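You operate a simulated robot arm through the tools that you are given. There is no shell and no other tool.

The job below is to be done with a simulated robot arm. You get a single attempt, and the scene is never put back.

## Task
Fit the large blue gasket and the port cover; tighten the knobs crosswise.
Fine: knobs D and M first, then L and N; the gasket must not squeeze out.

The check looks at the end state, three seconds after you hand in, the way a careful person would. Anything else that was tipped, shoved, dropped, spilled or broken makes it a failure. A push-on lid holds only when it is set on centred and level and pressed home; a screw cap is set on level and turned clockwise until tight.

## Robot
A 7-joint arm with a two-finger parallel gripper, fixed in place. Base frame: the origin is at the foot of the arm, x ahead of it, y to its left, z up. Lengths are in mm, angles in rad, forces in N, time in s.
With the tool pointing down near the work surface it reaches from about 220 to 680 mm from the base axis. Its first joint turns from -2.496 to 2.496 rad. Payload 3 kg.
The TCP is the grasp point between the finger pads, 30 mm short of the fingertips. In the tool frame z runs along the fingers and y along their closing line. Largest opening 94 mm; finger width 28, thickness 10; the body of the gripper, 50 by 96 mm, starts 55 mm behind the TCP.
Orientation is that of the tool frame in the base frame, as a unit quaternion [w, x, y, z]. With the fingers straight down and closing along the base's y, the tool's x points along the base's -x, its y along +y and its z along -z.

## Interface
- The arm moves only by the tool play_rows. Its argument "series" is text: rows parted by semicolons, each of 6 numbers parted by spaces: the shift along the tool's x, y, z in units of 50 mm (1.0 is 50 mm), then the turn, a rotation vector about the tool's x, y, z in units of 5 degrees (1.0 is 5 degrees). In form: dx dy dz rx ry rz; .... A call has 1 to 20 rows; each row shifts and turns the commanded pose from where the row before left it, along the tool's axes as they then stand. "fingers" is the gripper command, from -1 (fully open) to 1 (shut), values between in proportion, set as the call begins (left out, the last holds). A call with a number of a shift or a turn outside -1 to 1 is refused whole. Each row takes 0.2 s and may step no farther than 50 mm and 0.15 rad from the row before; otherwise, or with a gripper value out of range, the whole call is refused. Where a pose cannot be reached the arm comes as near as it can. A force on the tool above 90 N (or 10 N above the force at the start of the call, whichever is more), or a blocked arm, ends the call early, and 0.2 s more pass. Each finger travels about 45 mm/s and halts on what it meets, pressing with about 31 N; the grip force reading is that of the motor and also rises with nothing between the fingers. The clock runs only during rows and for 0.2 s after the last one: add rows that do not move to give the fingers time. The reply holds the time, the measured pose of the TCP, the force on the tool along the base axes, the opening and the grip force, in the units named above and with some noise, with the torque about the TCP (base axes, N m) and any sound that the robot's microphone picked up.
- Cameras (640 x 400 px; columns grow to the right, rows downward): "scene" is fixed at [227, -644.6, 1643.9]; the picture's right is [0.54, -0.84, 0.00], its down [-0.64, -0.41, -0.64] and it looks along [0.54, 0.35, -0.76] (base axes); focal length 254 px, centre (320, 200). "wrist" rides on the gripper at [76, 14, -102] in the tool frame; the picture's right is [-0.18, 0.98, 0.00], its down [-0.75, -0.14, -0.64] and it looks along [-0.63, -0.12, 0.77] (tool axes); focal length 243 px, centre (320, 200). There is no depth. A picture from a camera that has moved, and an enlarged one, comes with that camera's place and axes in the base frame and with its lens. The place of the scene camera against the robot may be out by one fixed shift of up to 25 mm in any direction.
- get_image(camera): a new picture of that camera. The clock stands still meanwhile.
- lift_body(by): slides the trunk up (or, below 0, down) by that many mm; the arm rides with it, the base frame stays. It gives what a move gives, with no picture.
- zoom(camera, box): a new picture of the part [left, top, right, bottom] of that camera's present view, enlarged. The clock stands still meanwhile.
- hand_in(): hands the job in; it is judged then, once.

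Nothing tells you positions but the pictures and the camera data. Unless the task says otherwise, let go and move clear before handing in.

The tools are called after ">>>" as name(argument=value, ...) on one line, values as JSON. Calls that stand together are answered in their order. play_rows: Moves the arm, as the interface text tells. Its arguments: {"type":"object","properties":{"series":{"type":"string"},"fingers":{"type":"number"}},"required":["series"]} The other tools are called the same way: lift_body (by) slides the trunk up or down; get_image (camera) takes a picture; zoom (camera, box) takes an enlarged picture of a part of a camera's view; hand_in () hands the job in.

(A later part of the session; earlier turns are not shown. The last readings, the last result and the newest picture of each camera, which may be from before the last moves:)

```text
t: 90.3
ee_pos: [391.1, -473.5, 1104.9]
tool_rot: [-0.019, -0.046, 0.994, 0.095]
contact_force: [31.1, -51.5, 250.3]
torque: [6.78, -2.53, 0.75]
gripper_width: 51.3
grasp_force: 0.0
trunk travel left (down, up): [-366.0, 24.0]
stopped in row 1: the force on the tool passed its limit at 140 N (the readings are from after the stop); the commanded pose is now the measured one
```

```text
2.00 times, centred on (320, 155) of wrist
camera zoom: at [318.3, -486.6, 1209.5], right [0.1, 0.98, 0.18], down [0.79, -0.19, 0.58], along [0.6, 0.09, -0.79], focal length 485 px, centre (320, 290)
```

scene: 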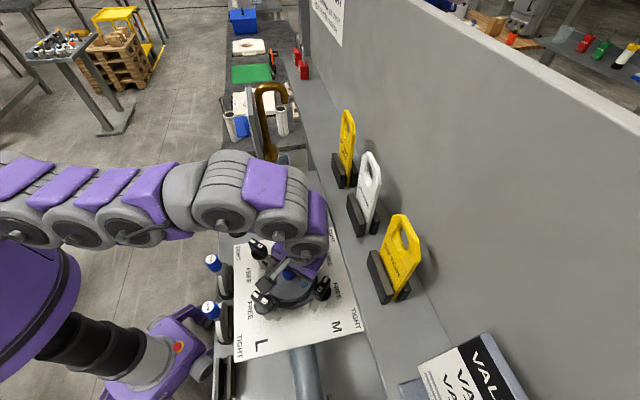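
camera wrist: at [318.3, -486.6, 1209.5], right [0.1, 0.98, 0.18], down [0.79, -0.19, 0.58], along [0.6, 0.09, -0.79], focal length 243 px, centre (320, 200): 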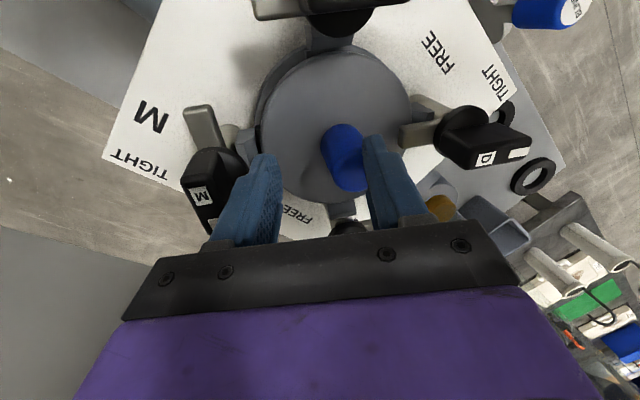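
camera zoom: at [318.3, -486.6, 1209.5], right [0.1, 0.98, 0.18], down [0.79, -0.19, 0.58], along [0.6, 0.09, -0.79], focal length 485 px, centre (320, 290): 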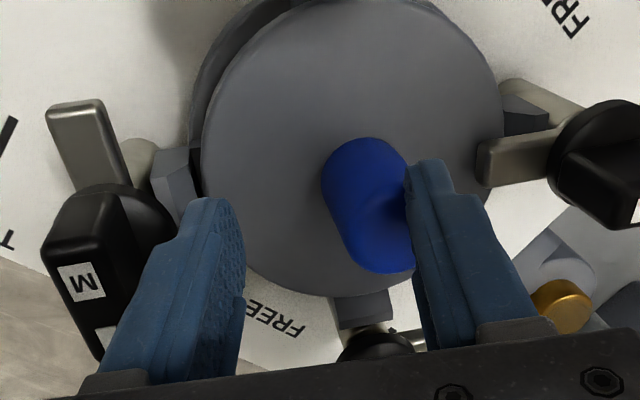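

The arm lurched when the pose became reachable and a finger now rests on the peg. I lift off gently first.

>>> play_rows(series="0 0 -0.2 0 0 0; 0 0 -0.3 0 0 0; 0 0 0 0 0 0")

>>> zoom(camera="scene", box=[230, 210, 350, 310])

```text
t: 90.6
ee_pos: [368.9, -512.3, 1124.3]
tool_rot: [-0.053, 0.069, 0.996, 0.034]
contact_force: [56.9, 37.2, -86.2]
torque: [-2.45, 5.06, 0.0]
gripper_width: 51.7
grasp_force: 0.3
trunk travel left (down, up): [-366.0, 24.0]
stopped in row 1: the arm was blocked; the commanded pose is now the measured one
```

```text
4.00 times, centred on (290, 260) of scene
camera zoom: at [227.0, -644.6, 1643.9], right [0.54, -0.84, 0.0], down [-0.64, -0.41, -0.64], along [0.54, 0.35, -0.76], focal length 1018 px, centre (440, -40)
```

zoom: 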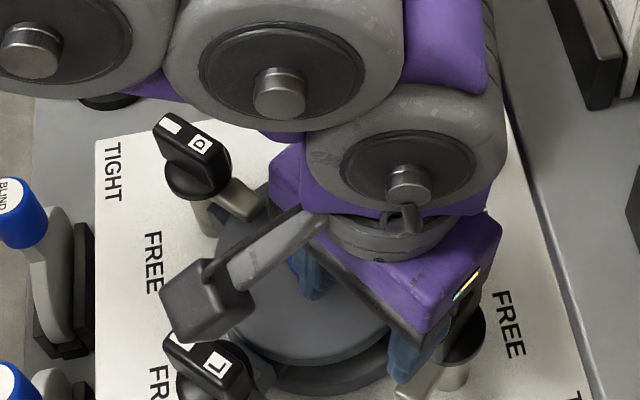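

>>> play_rows(series="0 0 0 0 0 0; 0 0 0 0 0 0; 0 0 0 0 0 0")

```text
t: 91.0
ee_pos: [416.6, -501.8, 1185.3]
tool_rot: [0.05, -0.026, 0.996, 0.073]
contact_force: [-91.8, 61.6, 49.5]
torque: [-9.2, -11.07, -3.08]
gripper_width: 51.8
grasp_force: 0.0
trunk travel left (down, up): [-366.0, 24.0]
stopped in row 1: the force on the tool passed its limit at 638 N (the readings are from after the stop); the commanded pose is now the measured one
```

>>> get_image(camera="scene")

>>> get_image(camera="wrist")

>>> zoom(camera="scene", box=[230, 210, 350, 310])

```text
taken
```

scene: 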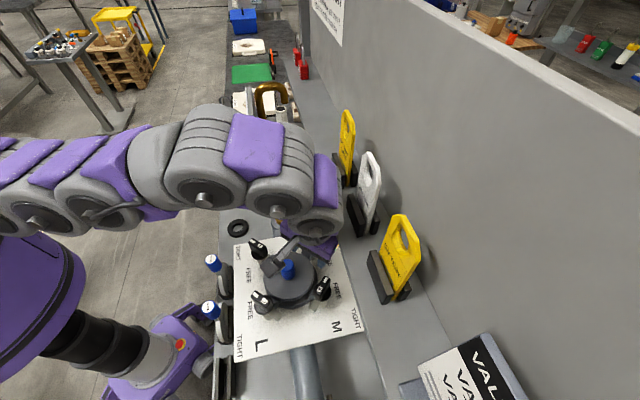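

```text
taken
camera wrist: at [330.0, -505.2, 1278.8], right [0.13, 0.98, 0.16], down [0.7, -0.2, 0.69], along [0.71, 0.02, -0.71], focal length 243 px, centre (320, 200)
```

wrist: 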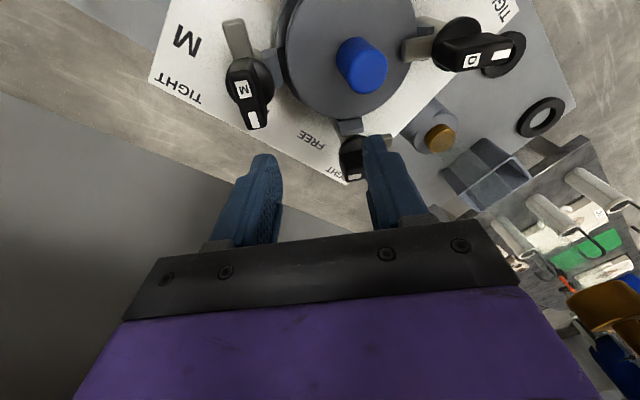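

```text
4.00 times, centred on (290, 260) of scene
camera zoom: at [227.0, -644.6, 1643.9], right [0.54, -0.84, 0.0], down [-0.64, -0.41, -0.64], along [0.54, 0.35, -0.76], focal length 1018 px, centre (440, -40)
```

zoom: 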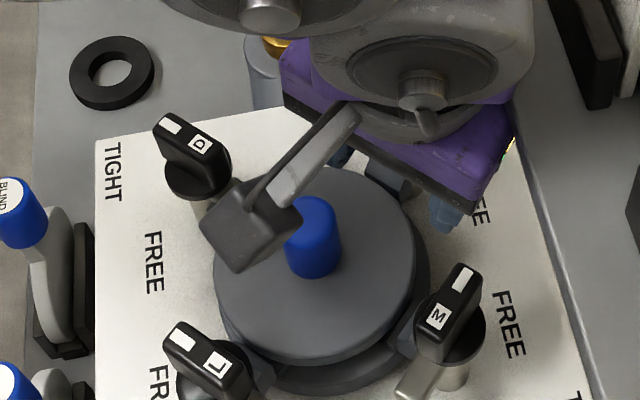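

The scene objects look intact and the gripper is above everything. I retract toward the base to bring the arm out of its stretched state and let it settle.

>>> play_rows(series="0.3 0.5 0 0 0 0; 0.3 0.5 0 0 0 0; 0.3 0.5 0 0 0 0; 0.3 0.5 0 0 0 0; 0 0 0 0 0 0")

>>> get_image(camera="scene")

```text
t: 91.3
ee_pos: [421.2, -472.1, 1192.8]
tool_rot: [0.04, -0.139, 0.979, 0.147]
contact_force: [-214.3, 175.3, -96.2]
torque: [-14.02, -19.34, -8.14]
gripper_width: 52.1
grasp_force: 0.1
trunk travel left (down, up): [-366.0, 24.0]
stopped in row 1: the force on the tool passed its limit at 248 N (the readings are from after the stop); the commanded pose is now the measured one
```

```text
taken
```

scene: 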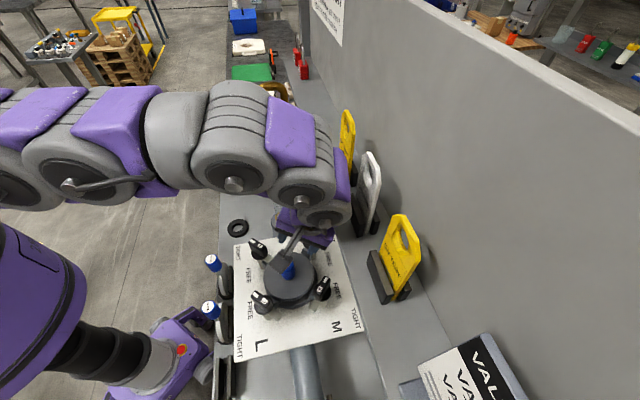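

>>> play_rows(series="0 0 0 0 0 0; 0 0 0 0 0 0; 0 0 0 0 0 0; 0 0 0 0 0 0; 0 0 0 0 0 0; 0 0 0 0 0 0")

>>> get_image(camera="scene")

>>> get_image(camera="wrist")

```text
t: 91.6
ee_pos: [429.8, -410.7, 1097.6]
tool_rot: [0.023, -0.094, 0.975, 0.198]
contact_force: [-1.6, -16.2, -14.5]
torque: [-0.88, -0.23, 0.24]
gripper_width: 39.2
grasp_force: 0.0
trunk travel left (down, up): [-366.0, 24.0]
stopped in row 1: the arm was blocked; the commanded pose is now the measured one
```

```text
taken
```

scene: 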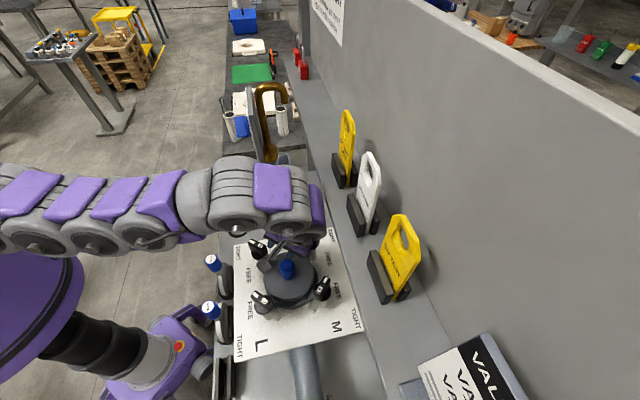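

```text
taken
camera wrist: at [351.7, -450.2, 1189.2], right [-0.01, 0.92, 0.39], down [0.76, -0.25, 0.6], along [0.65, 0.3, -0.7], focal length 243 px, centre (320, 200)
```

wrist: 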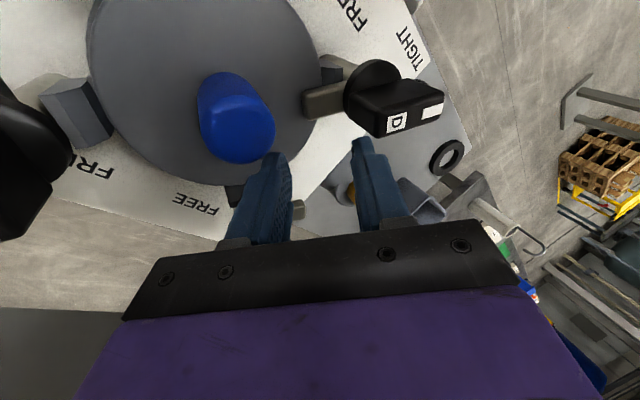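

>>> play_rows(series="-0.02 0.08 -0.18 0 0 0; -0.02 0.08 -0.18 0 0 0; 0 0 0 0 0 0")

>>> get_image(camera="wrist")

>>> zoom(camera="scene", box=[230, 210, 350, 310])

```text
t: 91.9
ee_pos: [459.6, -451.9, 1185.9]
tool_rot: [0.054, -0.177, 0.979, 0.087]
contact_force: [-211.8, 228.3, 45.9]
torque: [-28.37, -22.81, -5.2]
gripper_width: 51.7
grasp_force: 0.2
trunk travel left (down, up): [-366.0, 24.0]
stopped in row 1: the arm was blocked; the commanded pose is now the measured one
```

```text
taken
camera wrist: at [375.5, -483.0, 1277.6], right [-0.18, 0.97, 0.17], down [0.7, 0.0, 0.71], along [0.69, 0.25, -0.68], focal length 243 px, centre (320, 200)
```

wrist: 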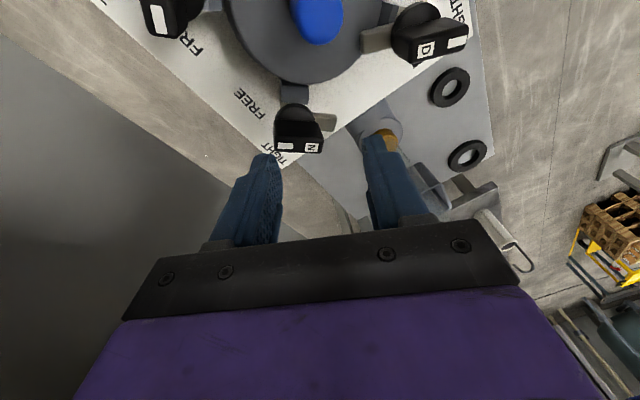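

```text
4.00 times, centred on (290, 260) of scene
camera zoom: at [227.0, -644.6, 1643.9], right [0.54, -0.84, 0.0], down [-0.64, -0.41, -0.64], along [0.54, 0.35, -0.76], focal length 1018 px, centre (440, -40)
```

zoom: 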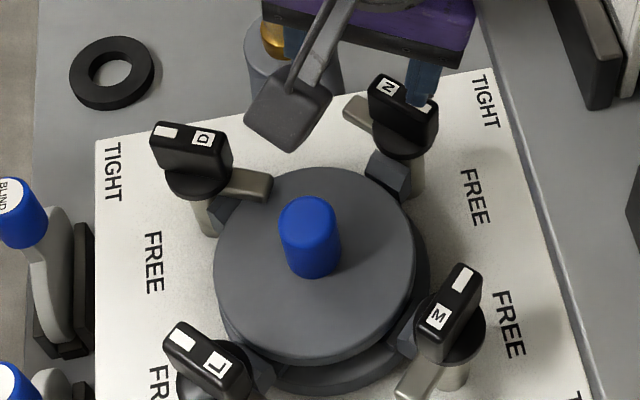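

>>> get_image(camera="scene")

>>> zoom(camera="scene", box=[0, 60, 340, 280])

```text
taken
```

scene: 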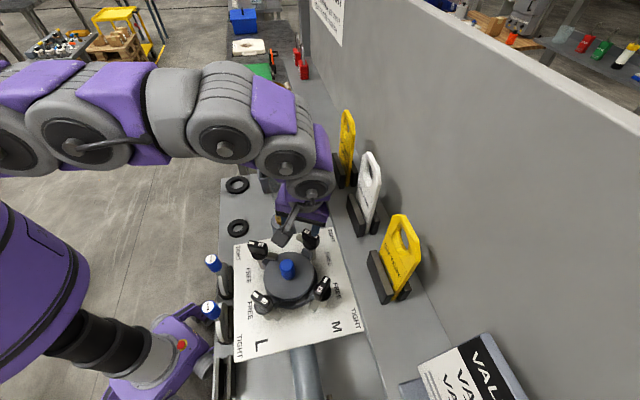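

```text
1.82 times, centred on (170, 170) of scene
camera zoom: at [227.0, -644.6, 1643.9], right [0.54, -0.84, 0.0], down [-0.64, -0.41, -0.64], along [0.54, 0.35, -0.76], focal length 463 px, centre (593, 254)
```

zoom: 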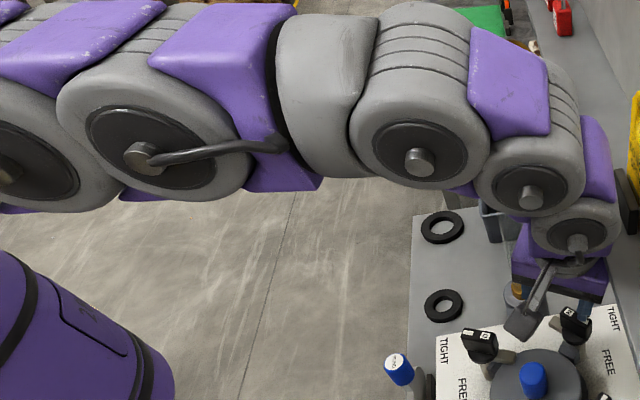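

>>> play_rows(series="0.33 0.72 0.06 0 0 0; 0.33 0.72 0.06 0 0 0; 0.33 0.72 0.06 0 0 0; 0.33 0.72 0.06 0 0 0; 0.33 0.72 0.06 0 0 0; 0 0 0 0 0 0; 0 0 0 0 0 0")

>>> get_image(camera="scene")

```text
t: 92.3
ee_pos: [424.3, -413.0, 1103.5]
tool_rot: [0.048, -0.088, 0.968, 0.228]
contact_force: [13.3, -4.2, 20.5]
torque: [-0.55, 1.01, 0.5]
gripper_width: 60.8
grasp_force: 3.9
out of reach, approached as far as the arm can: row 1
trunk travel left (down, up): [-366.0, 24.0]
stopped in row 1: the arm was blocked; the commanded pose is now the measured one
```

```text
taken
```

scene: 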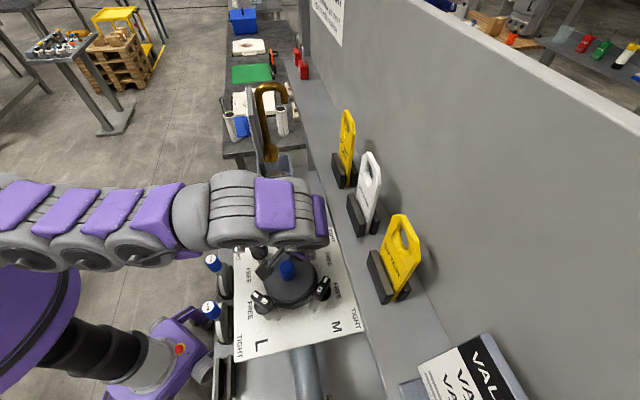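

>>> get_image(camera="wrist")

>>> zoom(camera="scene", box=[200, 180, 360, 310])

```text
taken
camera wrist: at [341.2, -457.2, 1191.1], right [-0.01, 0.89, 0.45], down [0.73, -0.3, 0.61], along [0.68, 0.34, -0.65], focal length 243 px, centre (320, 200)
```

wrist: 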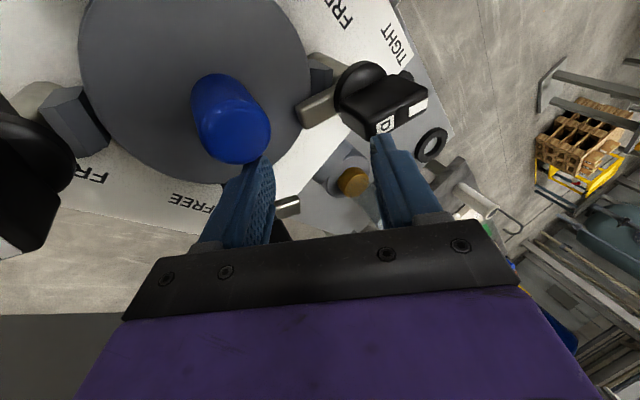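

```text
3.08 times, centred on (280, 245) of scene
camera zoom: at [227.0, -644.6, 1643.9], right [0.54, -0.84, 0.0], down [-0.64, -0.41, -0.64], along [0.54, 0.35, -0.76], focal length 783 px, centre (443, 62)
```

zoom: 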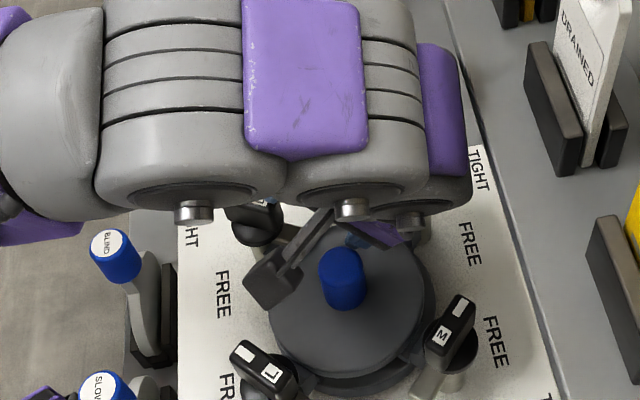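

>>> lift_body(by=8)

>>> get_image(camera="scene")

```text
t: 92.6
ee_pos: [452.4, -384.7, 1099.5]
tool_rot: [0.016, -0.094, 0.977, 0.191]
contact_force: [26.7, 6.4, -59.7]
torque: [1.16, 1.81, 0.79]
gripper_width: 51.8
grasp_force: 0.1
trunk travel left (down, up): [-366.0, 24.0]
stopped: the force on the tool passed its limit at 117 N (the readings are from after the stop); the commanded pose is now the measured one
```

```text
taken
```

scene: 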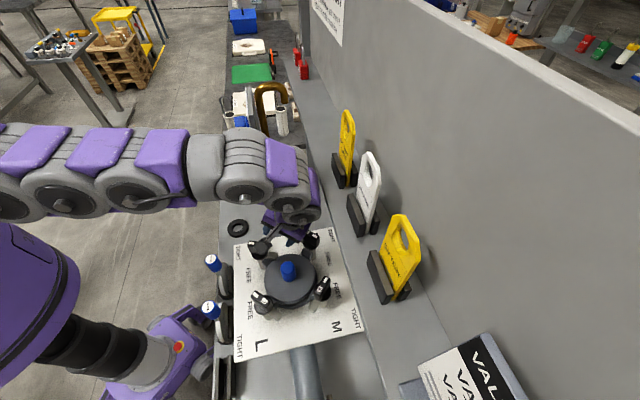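

>>> zoom(camera="scene", box=[220, 190, 350, 310])

>>> get_image(camera="wrist")

```text
3.33 times, centred on (285, 250) of scene
camera zoom: at [227.0, -644.6, 1643.9], right [0.54, -0.84, 0.0], down [-0.64, -0.41, -0.64], along [0.54, 0.35, -0.76], focal length 848 px, centre (437, 33)
```

zoom: 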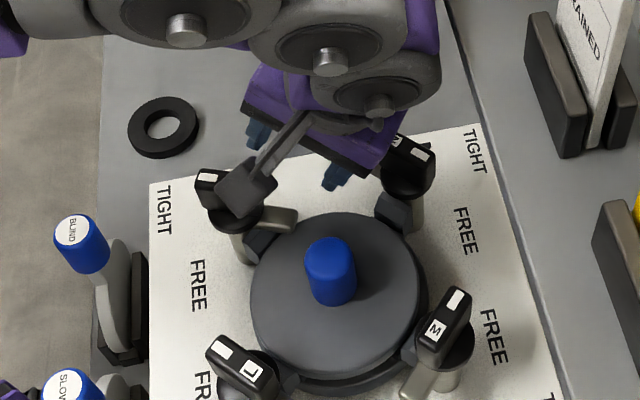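

```text
taken
camera wrist: at [375.3, -424.5, 1194.5], right [0.0, 0.93, 0.38], down [0.77, -0.24, 0.59], along [0.64, 0.29, -0.71], focal length 243 px, centre (320, 200)
```

wrist: 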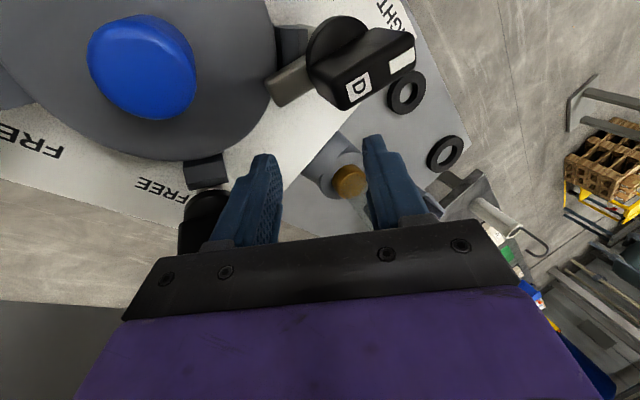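

>>> play_rows(series="0.71 0.45 -0.29 1 0 0; 0.75 0.35 -0.3 1 0 0; 0.75 0.3 -0.3 1 0 0; 0.8 0.3 -0.2 1 0 0; 0 0 0 0 0 0")

>>> get_image(camera="scene")

```text
t: 92.9
ee_pos: [473.7, -357.4, 1078.0]
tool_rot: [0.043, -0.112, 0.956, 0.267]
contact_force: [1.9, 5.0, 1.8]
torque: [-0.34, 0.14, -0.01]
gripper_width: 51.7
grasp_force: 0.0
trunk travel left (down, up): [-366.0, 24.0]
stopped in row 1: the arm was blocked; the commanded pose is now the measured one
```

```text
taken
```

scene: 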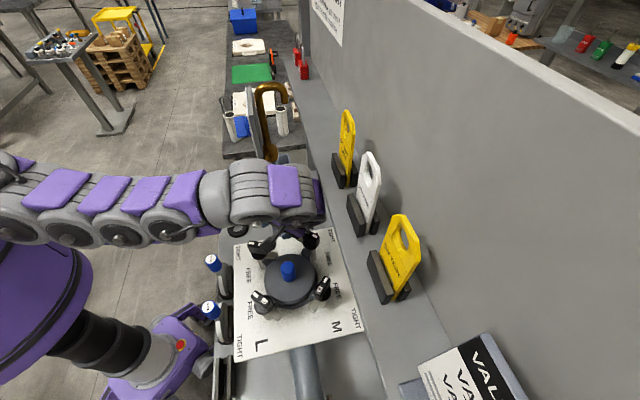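

>>> play_rows(series="0 0 0 0 0 0")

>>> get_image(camera="scene")

```text
t: 93.5
ee_pos: [473.6, -372.4, 1078.7]
tool_rot: [0.078, -0.143, 0.955, 0.249]
contact_force: [0.0, 1.4, 0.2]
torque: [-0.09, -0.02, -0.06]
gripper_width: 51.8
grasp_force: 0.1
trunk travel left (down, up): [-366.0, 24.0]
stopped in row 1: the arm was blocked; the commanded pose is now the measured one
```

```text
taken
```

scene: 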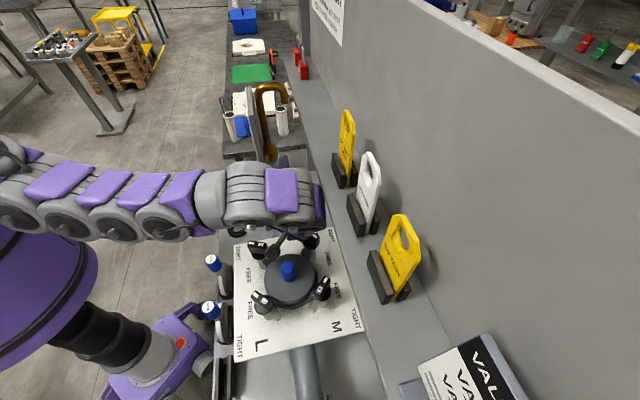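

>>> zoom(camera="scene", box=[0, 130, 200, 380])

>>> zoom(camera="scene", box=[180, 150, 360, 310])

>>> get_image(camera="wrist")

```text
1.60 times, centred on (100, 255) of scene
camera zoom: at [227.0, -644.6, 1643.9], right [0.54, -0.84, 0.0], down [-0.64, -0.41, -0.64], along [0.54, 0.35, -0.76], focal length 407 px, centre (672, 112)
```

zoom: 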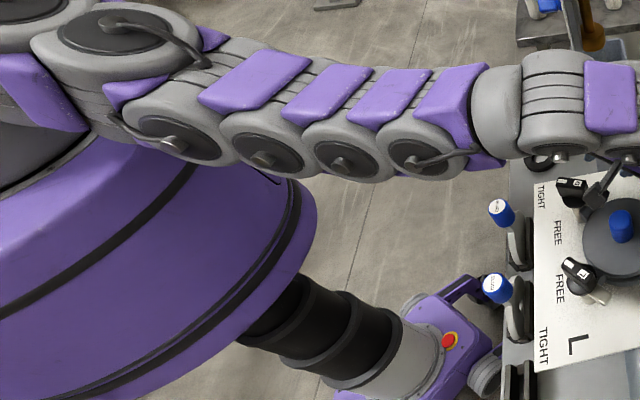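

```text
2.50 times, centred on (270, 230) of scene
camera zoom: at [227.0, -644.6, 1643.9], right [0.54, -0.84, 0.0], down [-0.64, -0.41, -0.64], along [0.54, 0.35, -0.76], focal length 636 px, centre (445, 125)
```

zoom: 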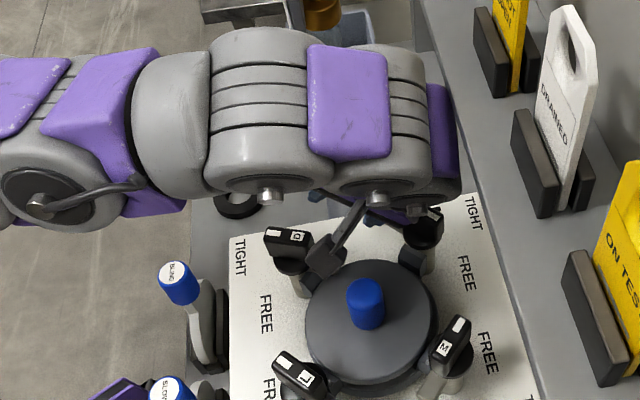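

```text
taken
camera wrist: at [388.6, -428.8, 1157.9], right [-0.13, 0.86, 0.49], down [0.71, -0.26, 0.66], along [0.69, 0.43, -0.58], focal length 243 px, centre (320, 200)
```

wrist: 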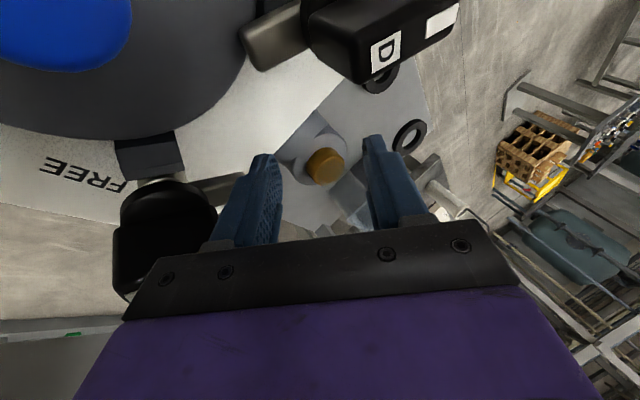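

The arm is calm now, but one of its links rests on the robot's own trunk. I try moving up and back while straightening the tilt.

>>> play_rows(series="0.1 0.4 -0.75 0.8 0 0; 0.1 0.4 -0.75 0.8 0 0; 0.1 0.4 -0.75 0.8 0 0; 0 0 0 0 0 0")

>>> get_image(camera="scene")

```text
t: 93.9
ee_pos: [445.1, -384.3, 1067.6]
tool_rot: [0.042, -0.17, 0.951, 0.254]
contact_force: [147.1, 22.2, 59.4]
torque: [0.63, -0.48, -5.62]
gripper_width: 47.8
grasp_force: 0.0
trunk travel left (down, up): [-366.0, 24.0]
stopped in row 1: the arm was blocked; the commanded pose is now the measured one
```

```text
taken
```

scene: 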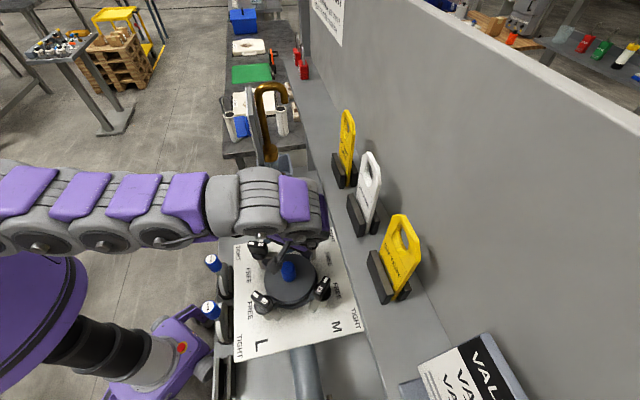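

>>> get_image(camera="wrist")

>>> zoom(camera="scene", box=[200, 150, 360, 310])

>>> zoom(camera="scene", box=[0, 130, 200, 380])

```text
taken
camera wrist: at [369.6, -446.5, 1150.1], right [-0.17, 0.86, 0.49], down [0.76, -0.21, 0.62], along [0.63, 0.48, -0.62], focal length 243 px, centre (320, 200)
```

wrist: 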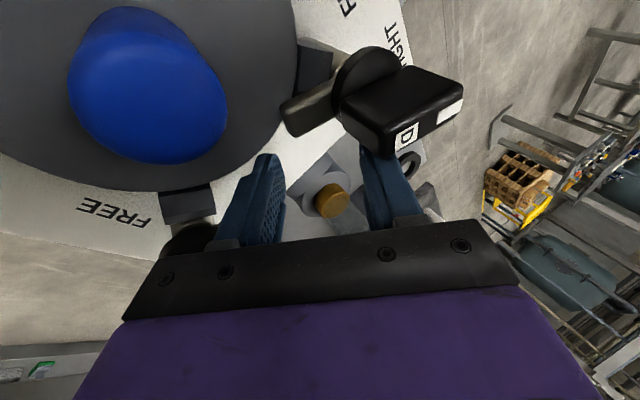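

```text
2.50 times, centred on (280, 230) of scene
camera zoom: at [227.0, -644.6, 1643.9], right [0.54, -0.84, 0.0], down [-0.64, -0.41, -0.64], along [0.54, 0.35, -0.76], focal length 636 px, centre (420, 125)
```

zoom: 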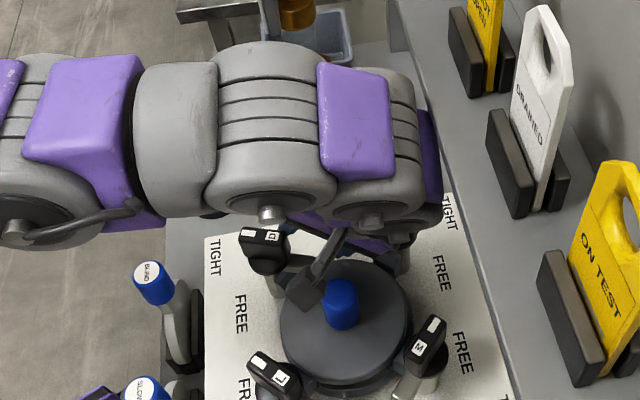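

```text
1.60 times, centred on (100, 255) of scene
camera zoom: at [227.0, -644.6, 1643.9], right [0.54, -0.84, 0.0], down [-0.64, -0.41, -0.64], along [0.54, 0.35, -0.76], focal length 407 px, centre (672, 112)
```

zoom: 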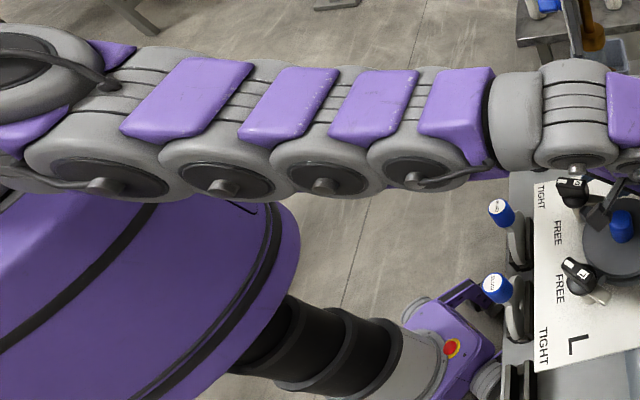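

>>> play_rows(series="-0.34 0.35 -0.78 0 0 0; -0.15 0.42 -0.78 0 0 0; -0.15 0.42 -0.78 0 0 0; -0.15 0.42 -0.78 0 0 0; -0.15 0.42 -0.78 0 0 0; 0 0 0 0 0 0")

>>> get_image(camera="scene")

```text
t: 94.3
ee_pos: [453.7, -380.0, 1077.9]
tool_rot: [0.021, -0.082, 0.969, 0.233]
contact_force: [-23.8, -9.6, -3.3]
torque: [0.78, -1.6, -0.92]
gripper_width: 51.6
grasp_force: 0.0
trunk travel left (down, up): [-366.0, 24.0]
stopped in row 2: the arm was blocked; the commanded pose is now the measured one
```

```text
taken
```

scene: 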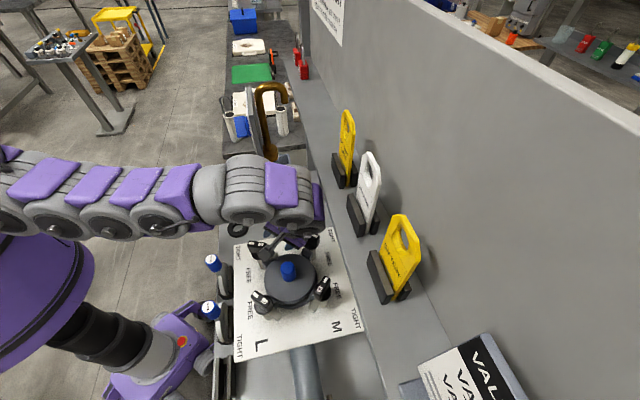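

>>> play_rows(series="-0.016 0.09 -0.178 0 0 0; -0.016 0.09 -0.178 0 0 0; -0.016 0.09 -0.178 0 0 0; -0.016 0.09 -0.178 0 0 0; -0.016 0.09 -0.178 0 0 0; -0.016 0.09 -0.178 0 0 0; -0.016 0.09 -0.178 0 0 0; -0.016 0.09 -0.178 0 0 0")

>>> get_image(camera="scene")

```text
t: 94.8
ee_pos: [473.1, -366.9, 1092.6]
tool_rot: [0.104, -0.154, 0.946, 0.267]
contact_force: [0.0, -0.3, 0.1]
torque: [0.02, 0.02, 0.05]
gripper_width: 51.8
grasp_force: 0.0
trunk travel left (down, up): [-366.0, 24.0]
stopped in row 2: the arm was blocked; the commanded pose is now the measured one
```

```text
taken
```

scene: 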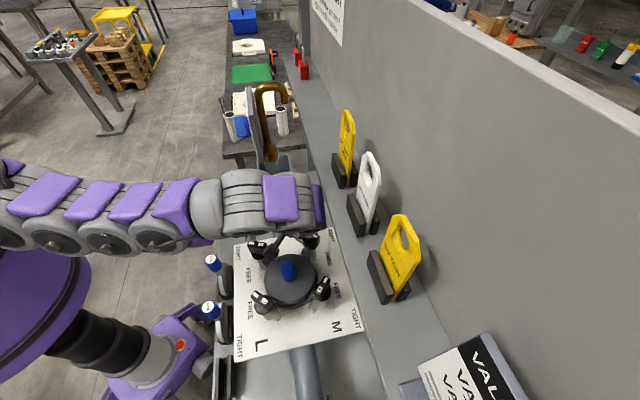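

>>> play_rows(series="0.26 0.35 -0.38 1 0.59 0; 0.26 0.3 -0.4 1 0.59 0; 0.26 0.3 -0.4 1 0.59 0; 0 0 0 0 0 0")

>>> get_image(camera="scene")

```text
t: 95.2
ee_pos: [440.8, -391.2, 1075.0]
tool_rot: [0.004, -0.066, 0.97, 0.234]
contact_force: [-5.1, -6.5, 8.4]
torque: [-0.49, 0.37, -0.06]
gripper_width: 51.8
grasp_force: 0.7
trunk travel left (down, up): [-366.0, 24.0]
stopped in row 2: the arm was blocked; the commanded pose is now the measured one
```

```text
taken
```

scene: 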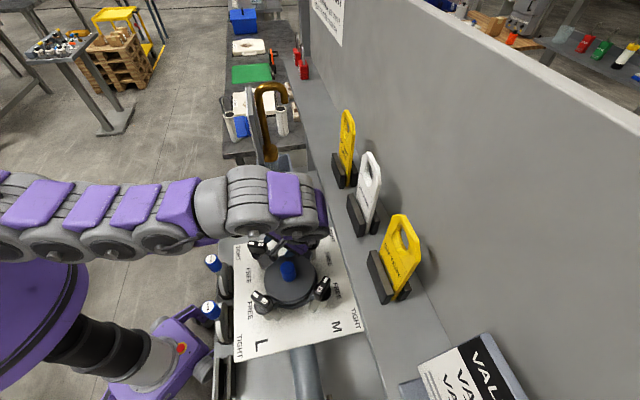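

>>> zoom(camera="scene", box=[0, 140, 120, 320])

>>> zoom(camera="scene", box=[180, 150, 360, 310])

```text
2.22 times, centred on (60, 230) of scene
camera zoom: at [227.0, -644.6, 1643.9], right [0.54, -0.84, 0.0], down [-0.64, -0.41, -0.64], along [0.54, 0.35, -0.76], focal length 565 px, centre (898, 133)
```

zoom: 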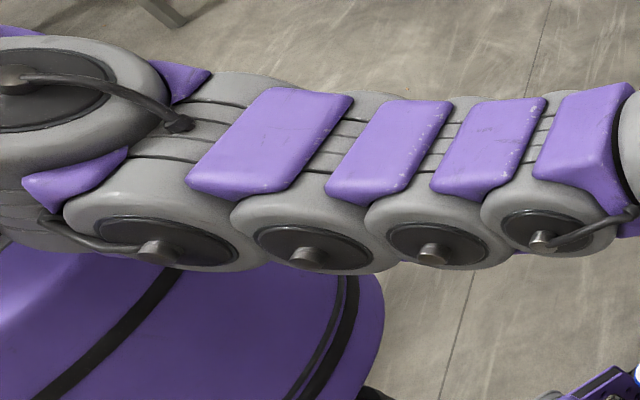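

```text
2.50 times, centred on (270, 230) of scene
camera zoom: at [227.0, -644.6, 1643.9], right [0.54, -0.84, 0.0], down [-0.64, -0.41, -0.64], along [0.54, 0.35, -0.76], focal length 636 px, centre (445, 125)
```

zoom: 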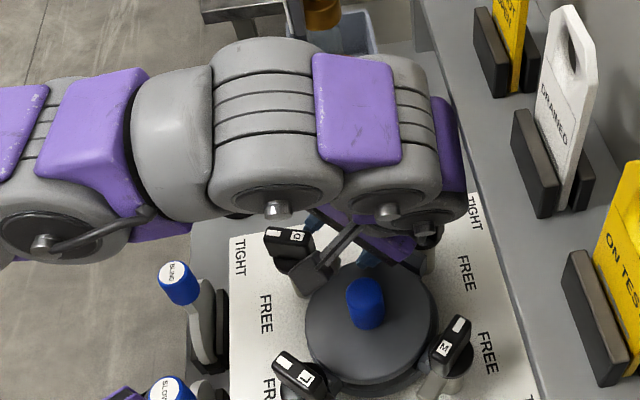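

>>> play_rows(series="0.2 0.02 -0.28 0 0 0; 0.2 0.02 -0.28 0 0 0; 0.2 0.02 -0.28 0 0 0; 0.2 0.02 -0.28 0 0 0; 0 0 0 0 0 0")

>>> get_image(camera="scene")

```text
t: 95.6
ee_pos: [459.1, -372.9, 1093.5]
tool_rot: [-0.006, -0.019, 0.979, 0.204]
contact_force: [-4.2, -2.1, 0.0]
torque: [0.17, -0.28, -0.15]
gripper_width: 51.9
grasp_force: 0.1
trunk travel left (down, up): [-366.0, 24.0]
stopped in row 1: the arm was blocked; the commanded pose is now the measured one
```

```text
taken
```

scene: 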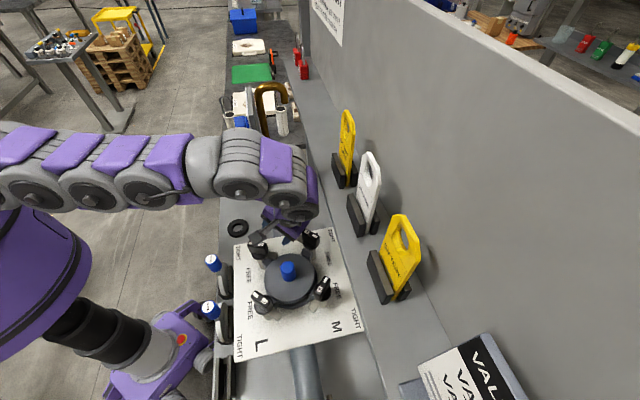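

>>> play_rows(series="0.35 0.06 -0.6 0 0 0; 0.35 0.06 -0.6 0 0 0; 0.35 0.06 -0.6 0 0 0; 0 0 0 0 0 0")

>>> get_image(camera="scene")

```text
t: 95.9
ee_pos: [459.2, -427.6, 1151.0]
tool_rot: [0.077, -0.022, 0.986, 0.145]
contact_force: [1.4, -0.1, -0.6]
torque: [0.02, 0.05, 0.0]
gripper_width: 51.7
grasp_force: 0.1
trunk travel left (down, up): [-366.0, 24.0]
stopped in row 1: the force on the tool passed its limit at 298 N (the readings are from after the stop); the commanded pose is now the measured one
```

```text
taken
```

scene: 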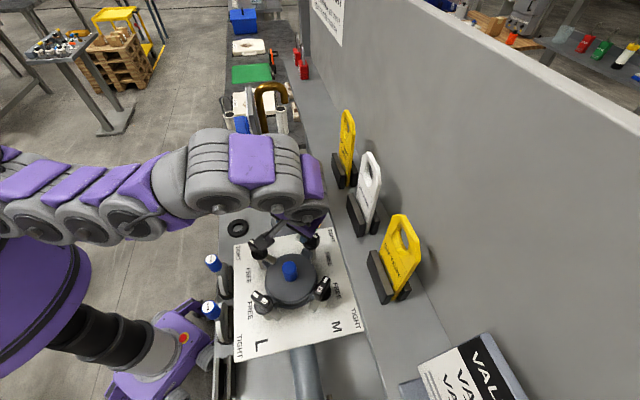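

>>> play_rows(series="-0.05 0.09 -0.3 0 0 0; -0.05 0.09 -0.3 0 0 0; -0.05 0.09 -0.3 0 0 0; -0.05 0.09 -0.3 0 0 0; 0 0 0 0 0 0")

>>> get_image(camera="scene")

```text
t: 96.3
ee_pos: [434.7, -478.8, 1186.3]
tool_rot: [0.053, -0.053, 0.994, 0.081]
contact_force: [-124.7, 113.0, -186.2]
torque: [-4.74, -9.48, -2.71]
gripper_width: 51.7
grasp_force: 0.0
out of reach, approached as far as the arm can: row 1
trunk travel left (down, up): [-366.0, 24.0]
stopped in row 1: the force on the tool passed its limit at 443 N (the readings are from after the stop); the commanded pose is now the measured one
```

```text
taken
```

scene: 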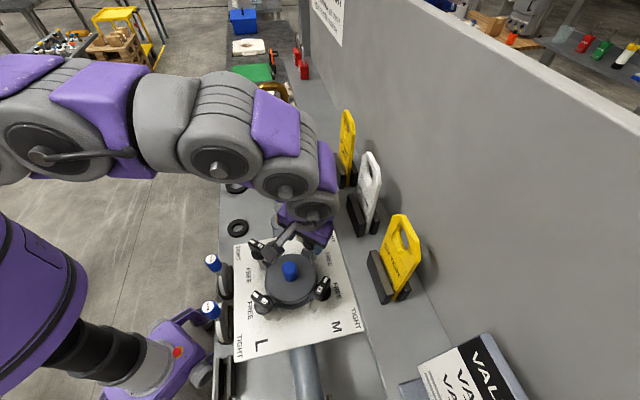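

>>> play_rows(series="0.53 0.72 0.05 1 0.74 0; 0.53 0.72 0.05 0.8 0.6 0; 0.53 0.72 0.05 0 0 0; 0.5 0.7 0 0 0 0; 0 0 0 0 0 0; 0 0 0 0 0 0")

>>> get_image(camera="scene")

```text
t: 96.5
ee_pos: [431.7, -467.7, 1188.6]
tool_rot: [0.048, -0.053, 0.992, 0.103]
contact_force: [-15.2, -2.0, -0.3]
torque: [0.11, -1.13, -0.25]
gripper_width: 51.3
grasp_force: 0.0
out of reach, approached as far as the arm can: row 1
trunk travel left (down, up): [-366.0, 24.0]
stopped in row 1: the force on the tool passed its limit at 320 N (the readings are from after the stop); the commanded pose is now the measured one
```

```text
taken
```

scene: 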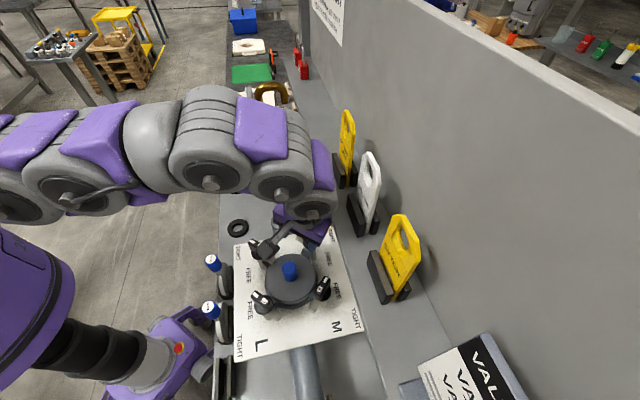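

>>> play_rows(series="0 0 0 0 0 0; 0 0 0 0 0 0; 0 0 0 0 0 0; 0 0 0 0 0 0")

>>> get_image(camera="scene")

```text
t: 96.9
ee_pos: [429.3, -460.1, 1165.0]
tool_rot: [-0.012, 0.006, 0.995, 0.099]
contact_force: [-71.4, -26.0, -91.6]
torque: [3.77, -5.33, -1.07]
gripper_width: 51.8
grasp_force: 0.0
trunk travel left (down, up): [-366.0, 24.0]
stopped in row 1: the arm was blocked; the commanded pose is now the measured one
```

```text
taken
```

scene: 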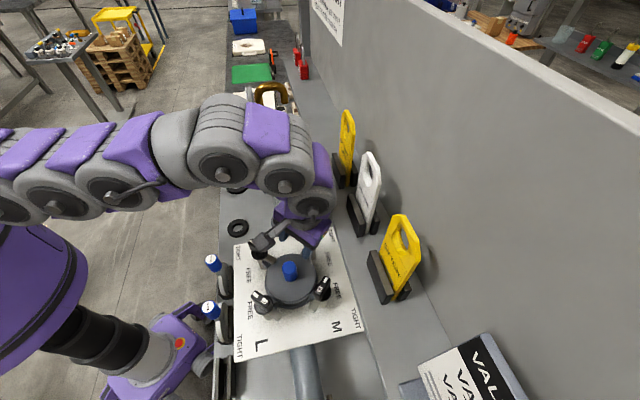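

>>> zoom(camera="scene", box=[0, 80, 200, 330])

```text
1.60 times, centred on (100, 205) of scene
camera zoom: at [227.0, -644.6, 1643.9], right [0.54, -0.84, 0.0], down [-0.64, -0.41, -0.64], along [0.54, 0.35, -0.76], focal length 407 px, centre (672, 192)
```

zoom: 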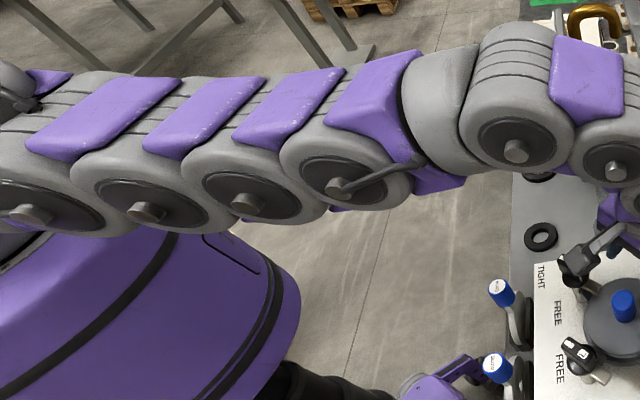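

The arm's inner links have sagged onto the trunk. I command a motion that equals a pure shoulder lift (tool swinging outward with the arm), so only the shoulder joint needs to raise.

>>> play_rows(series="-0.09 0.06 -0.85 0.55 -0.52 -0.09; -0.09 0.06 -0.85 0.55 -0.52 -0.09; -0.09 0.06 -0.85 0.55 -0.52 -0.09; -0.09 0.06 -0.85 0.55 -0.52 -0.09; -0.09 0.06 -0.85 0.55 -0.52 -0.09; 0 0 0 0 0 0")

>>> get_image(camera="scene")

```text
t: 97.4
ee_pos: [375.9, -478.5, 1102.9]
tool_rot: [0.039, 0.026, 0.983, 0.175]
contact_force: [28.1, -40.5, -10.6]
torque: [2.79, 1.82, 0.96]
gripper_width: 51.8
grasp_force: 0.0
trunk travel left (down, up): [-366.0, 24.0]
stopped in row 2: the arm was blocked; the commanded pose is now the measured one
```

```text
taken
```

scene: 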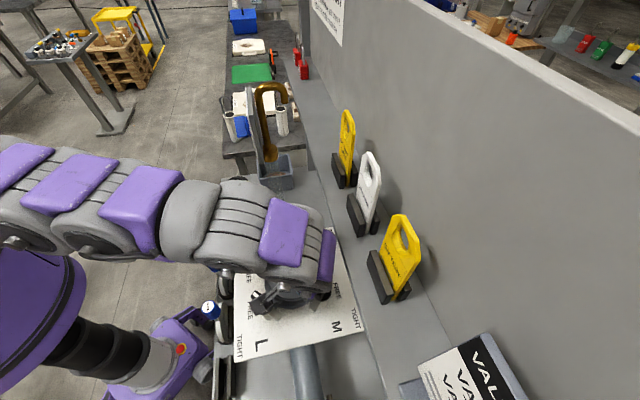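

>>> get_image(camera="wrist")

>>> play_rows(series="0 0 0 0 0 0")

>>> get_image(camera="wrist")

>>> get_image(camera="scene")

```text
taken
camera wrist: at [291.8, -495.6, 1198.4], right [0.22, 0.91, 0.35], down [0.69, -0.4, 0.6], along [0.69, 0.11, -0.71], focal length 243 px, centre (320, 200)
```

wrist: 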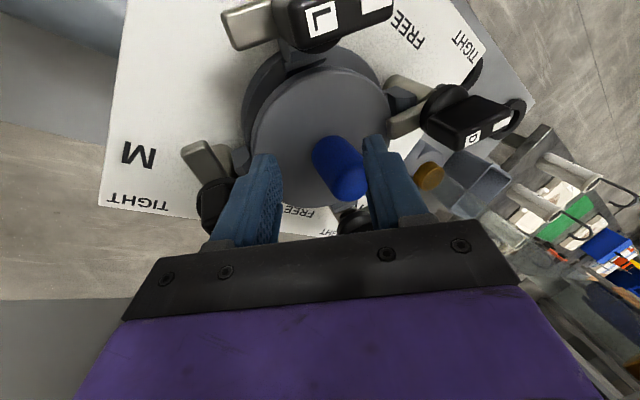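

```text
t: 97.7
ee_pos: [366.3, -444.0, 1067.8]
tool_rot: [-0.021, 0.05, 0.963, 0.263]
contact_force: [-75.6, -53.4, 201.0]
torque: [-3.58, 2.16, -0.12]
gripper_width: 30.2
grasp_force: 0.0
trunk travel left (down, up): [-366.0, 24.0]
stopped in row 1: the arm was blocked; the commanded pose is now the measured one
```

```text
taken
camera wrist: at [293.0, -477.4, 1167.7], right [0.29, 0.83, 0.48], down [0.74, -0.51, 0.43], along [0.6, 0.24, -0.76], focal length 243 px, centre (320, 200)
```

wrist: 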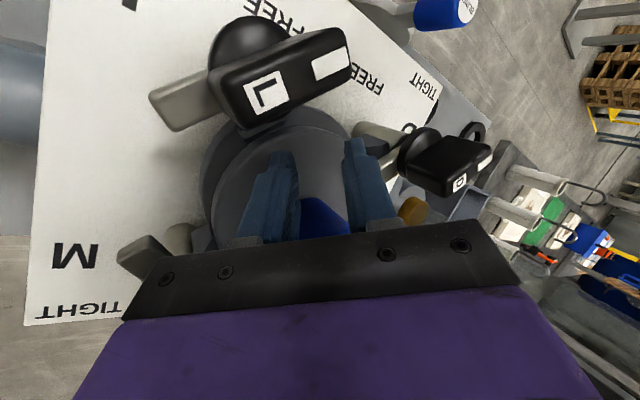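

```text
taken
```

scene: 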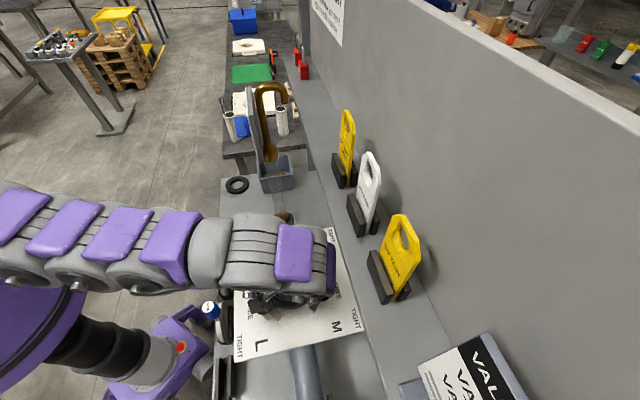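

>>> play_rows(series="0 0 0 0 0 0; 0 0 0 0 0 0")

>>> get_image(camera="scene")

```text
t: 98.0
ee_pos: [376.9, -471.7, 1078.0]
tool_rot: [0.005, 0.083, 0.971, 0.223]
contact_force: [-139.5, 15.6, -22.4]
torque: [-1.29, 4.0, 4.02]
gripper_width: 31.9
grasp_force: 0.1
trunk travel left (down, up): [-366.0, 24.0]
stopped in row 1: the arm was blocked; the commanded pose is now the measured one
```

```text
taken
```

scene: 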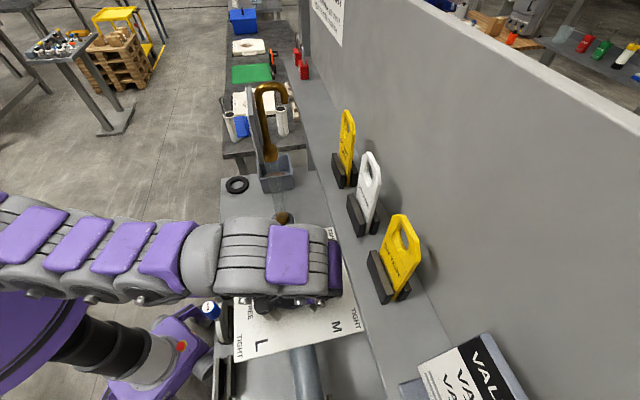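

>>> get_image(camera="wrist")

>>> zoom(camera="scene", box=[180, 190, 380, 340])

```text
taken
camera wrist: at [299.1, -491.0, 1177.6], right [0.34, 0.84, 0.42], down [0.69, -0.53, 0.5], along [0.64, 0.12, -0.76], focal length 243 px, centre (320, 200)
```

wrist: 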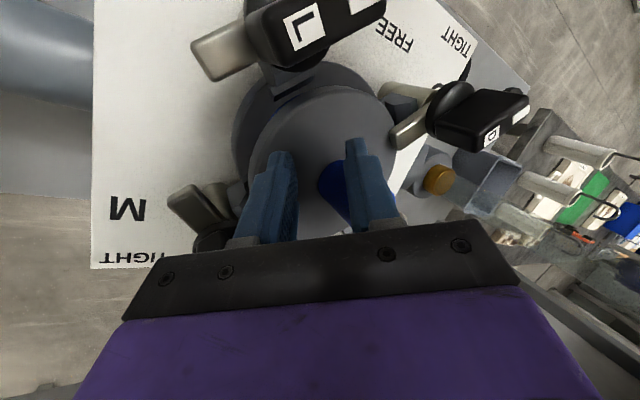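

```text
2.67 times, centred on (280, 265) of scene
camera zoom: at [227.0, -644.6, 1643.9], right [0.54, -0.84, 0.0], down [-0.64, -0.41, -0.64], along [0.54, 0.35, -0.76], focal length 678 px, centre (427, 27)
```

zoom: 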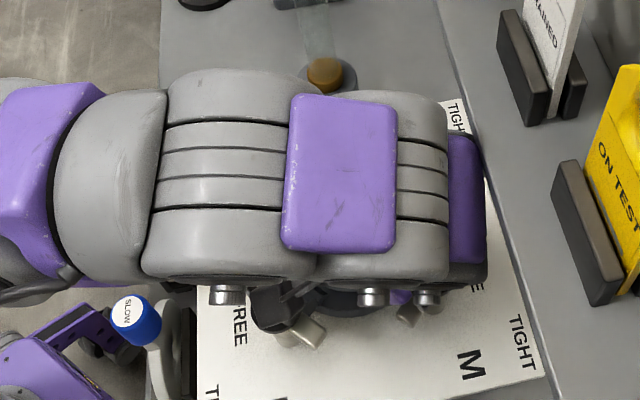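

>>> play_rows(series="0 0 0 0 0 0")

>>> play_rows(series="0 0 0 0 0 0")

>>> play_rows(series="0 0 0 0 0 0")

>>> get_image(camera="scene")

>>> get_image(camera="wrist")

```text
t: 98.5
ee_pos: [378.3, -469.7, 1082.0]
tool_rot: [0.017, 0.07, 0.972, 0.225]
contact_force: [-94.9, -12.0, -4.2]
torque: [-1.31, 1.93, 2.51]
gripper_width: 37.4
grasp_force: 0.1
trunk travel left (down, up): [-366.0, 24.0]
```

```text
t: 98.9
ee_pos: [377.6, -467.5, 1097.3]
tool_rot: [0.051, 0.078, 0.966, 0.241]
contact_force: [2.1, 0.5, 0.0]
torque: [-0.01, 0.11, 0.03]
gripper_width: 51.6
grasp_force: 0.1
trunk travel left (down, up): [-366.0, 24.0]
stopped in row 1: the force on the tool passed its limit at 109 N (the readings are from after the stop); the commanded pose is now the measured one
```

```text
t: 99.2
ee_pos: [356.1, -503.1, 1096.5]
tool_rot: [0.061, 0.123, 0.963, 0.233]
contact_force: [0.9, 5.3, 0.9]
torque: [-0.31, 0.14, -0.11]
gripper_width: 51.8
grasp_force: 0.1
trunk travel left (down, up): [-366.0, 24.0]
stopped in row 1: the arm was blocked; the commanded pose is now the measured one
```

```text
taken
```

scene: 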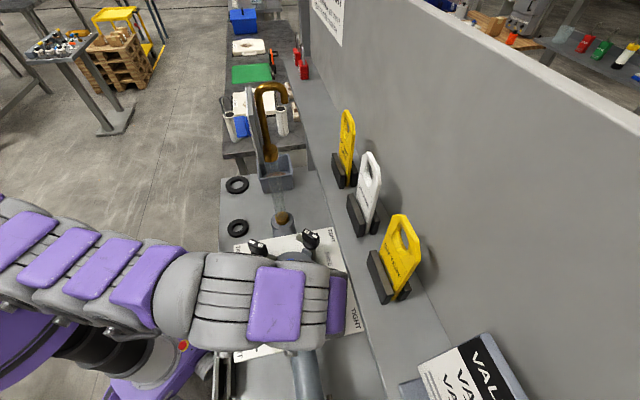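

```text
taken
camera wrist: at [267.7, -514.7, 1189.7], right [0.38, 0.8, 0.47], down [0.58, -0.6, 0.55], along [0.72, 0.06, -0.69], focal length 243 px, centre (320, 200)
```

wrist: 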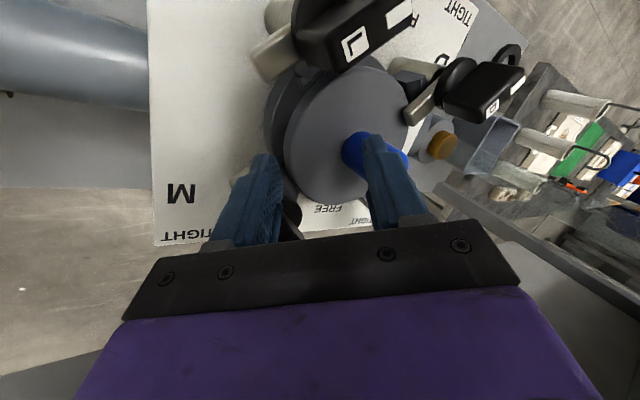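

>>> play_rows(series="-0.02 0.14 -0.26 0 0 0; -0.02 0.14 -0.26 0 0 0; -0.02 0.14 -0.26 0 0 0; 0 0 0 0 0 0")

>>> get_image(camera="scene")

```text
t: 99.5
ee_pos: [350.8, -584.0, 1185.3]
tool_rot: [0.163, 0.137, 0.971, 0.105]
contact_force: [-120.6, 185.9, -182.7]
torque: [-14.71, -10.61, -1.67]
gripper_width: 51.7
grasp_force: 0.0
trunk travel left (down, up): [-366.0, 24.0]
stopped in row 1: the arm was blocked; the commanded pose is now the measured one
```

```text
taken
```

scene: 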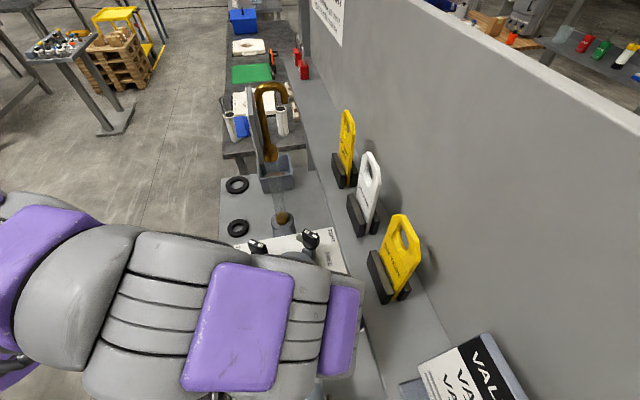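

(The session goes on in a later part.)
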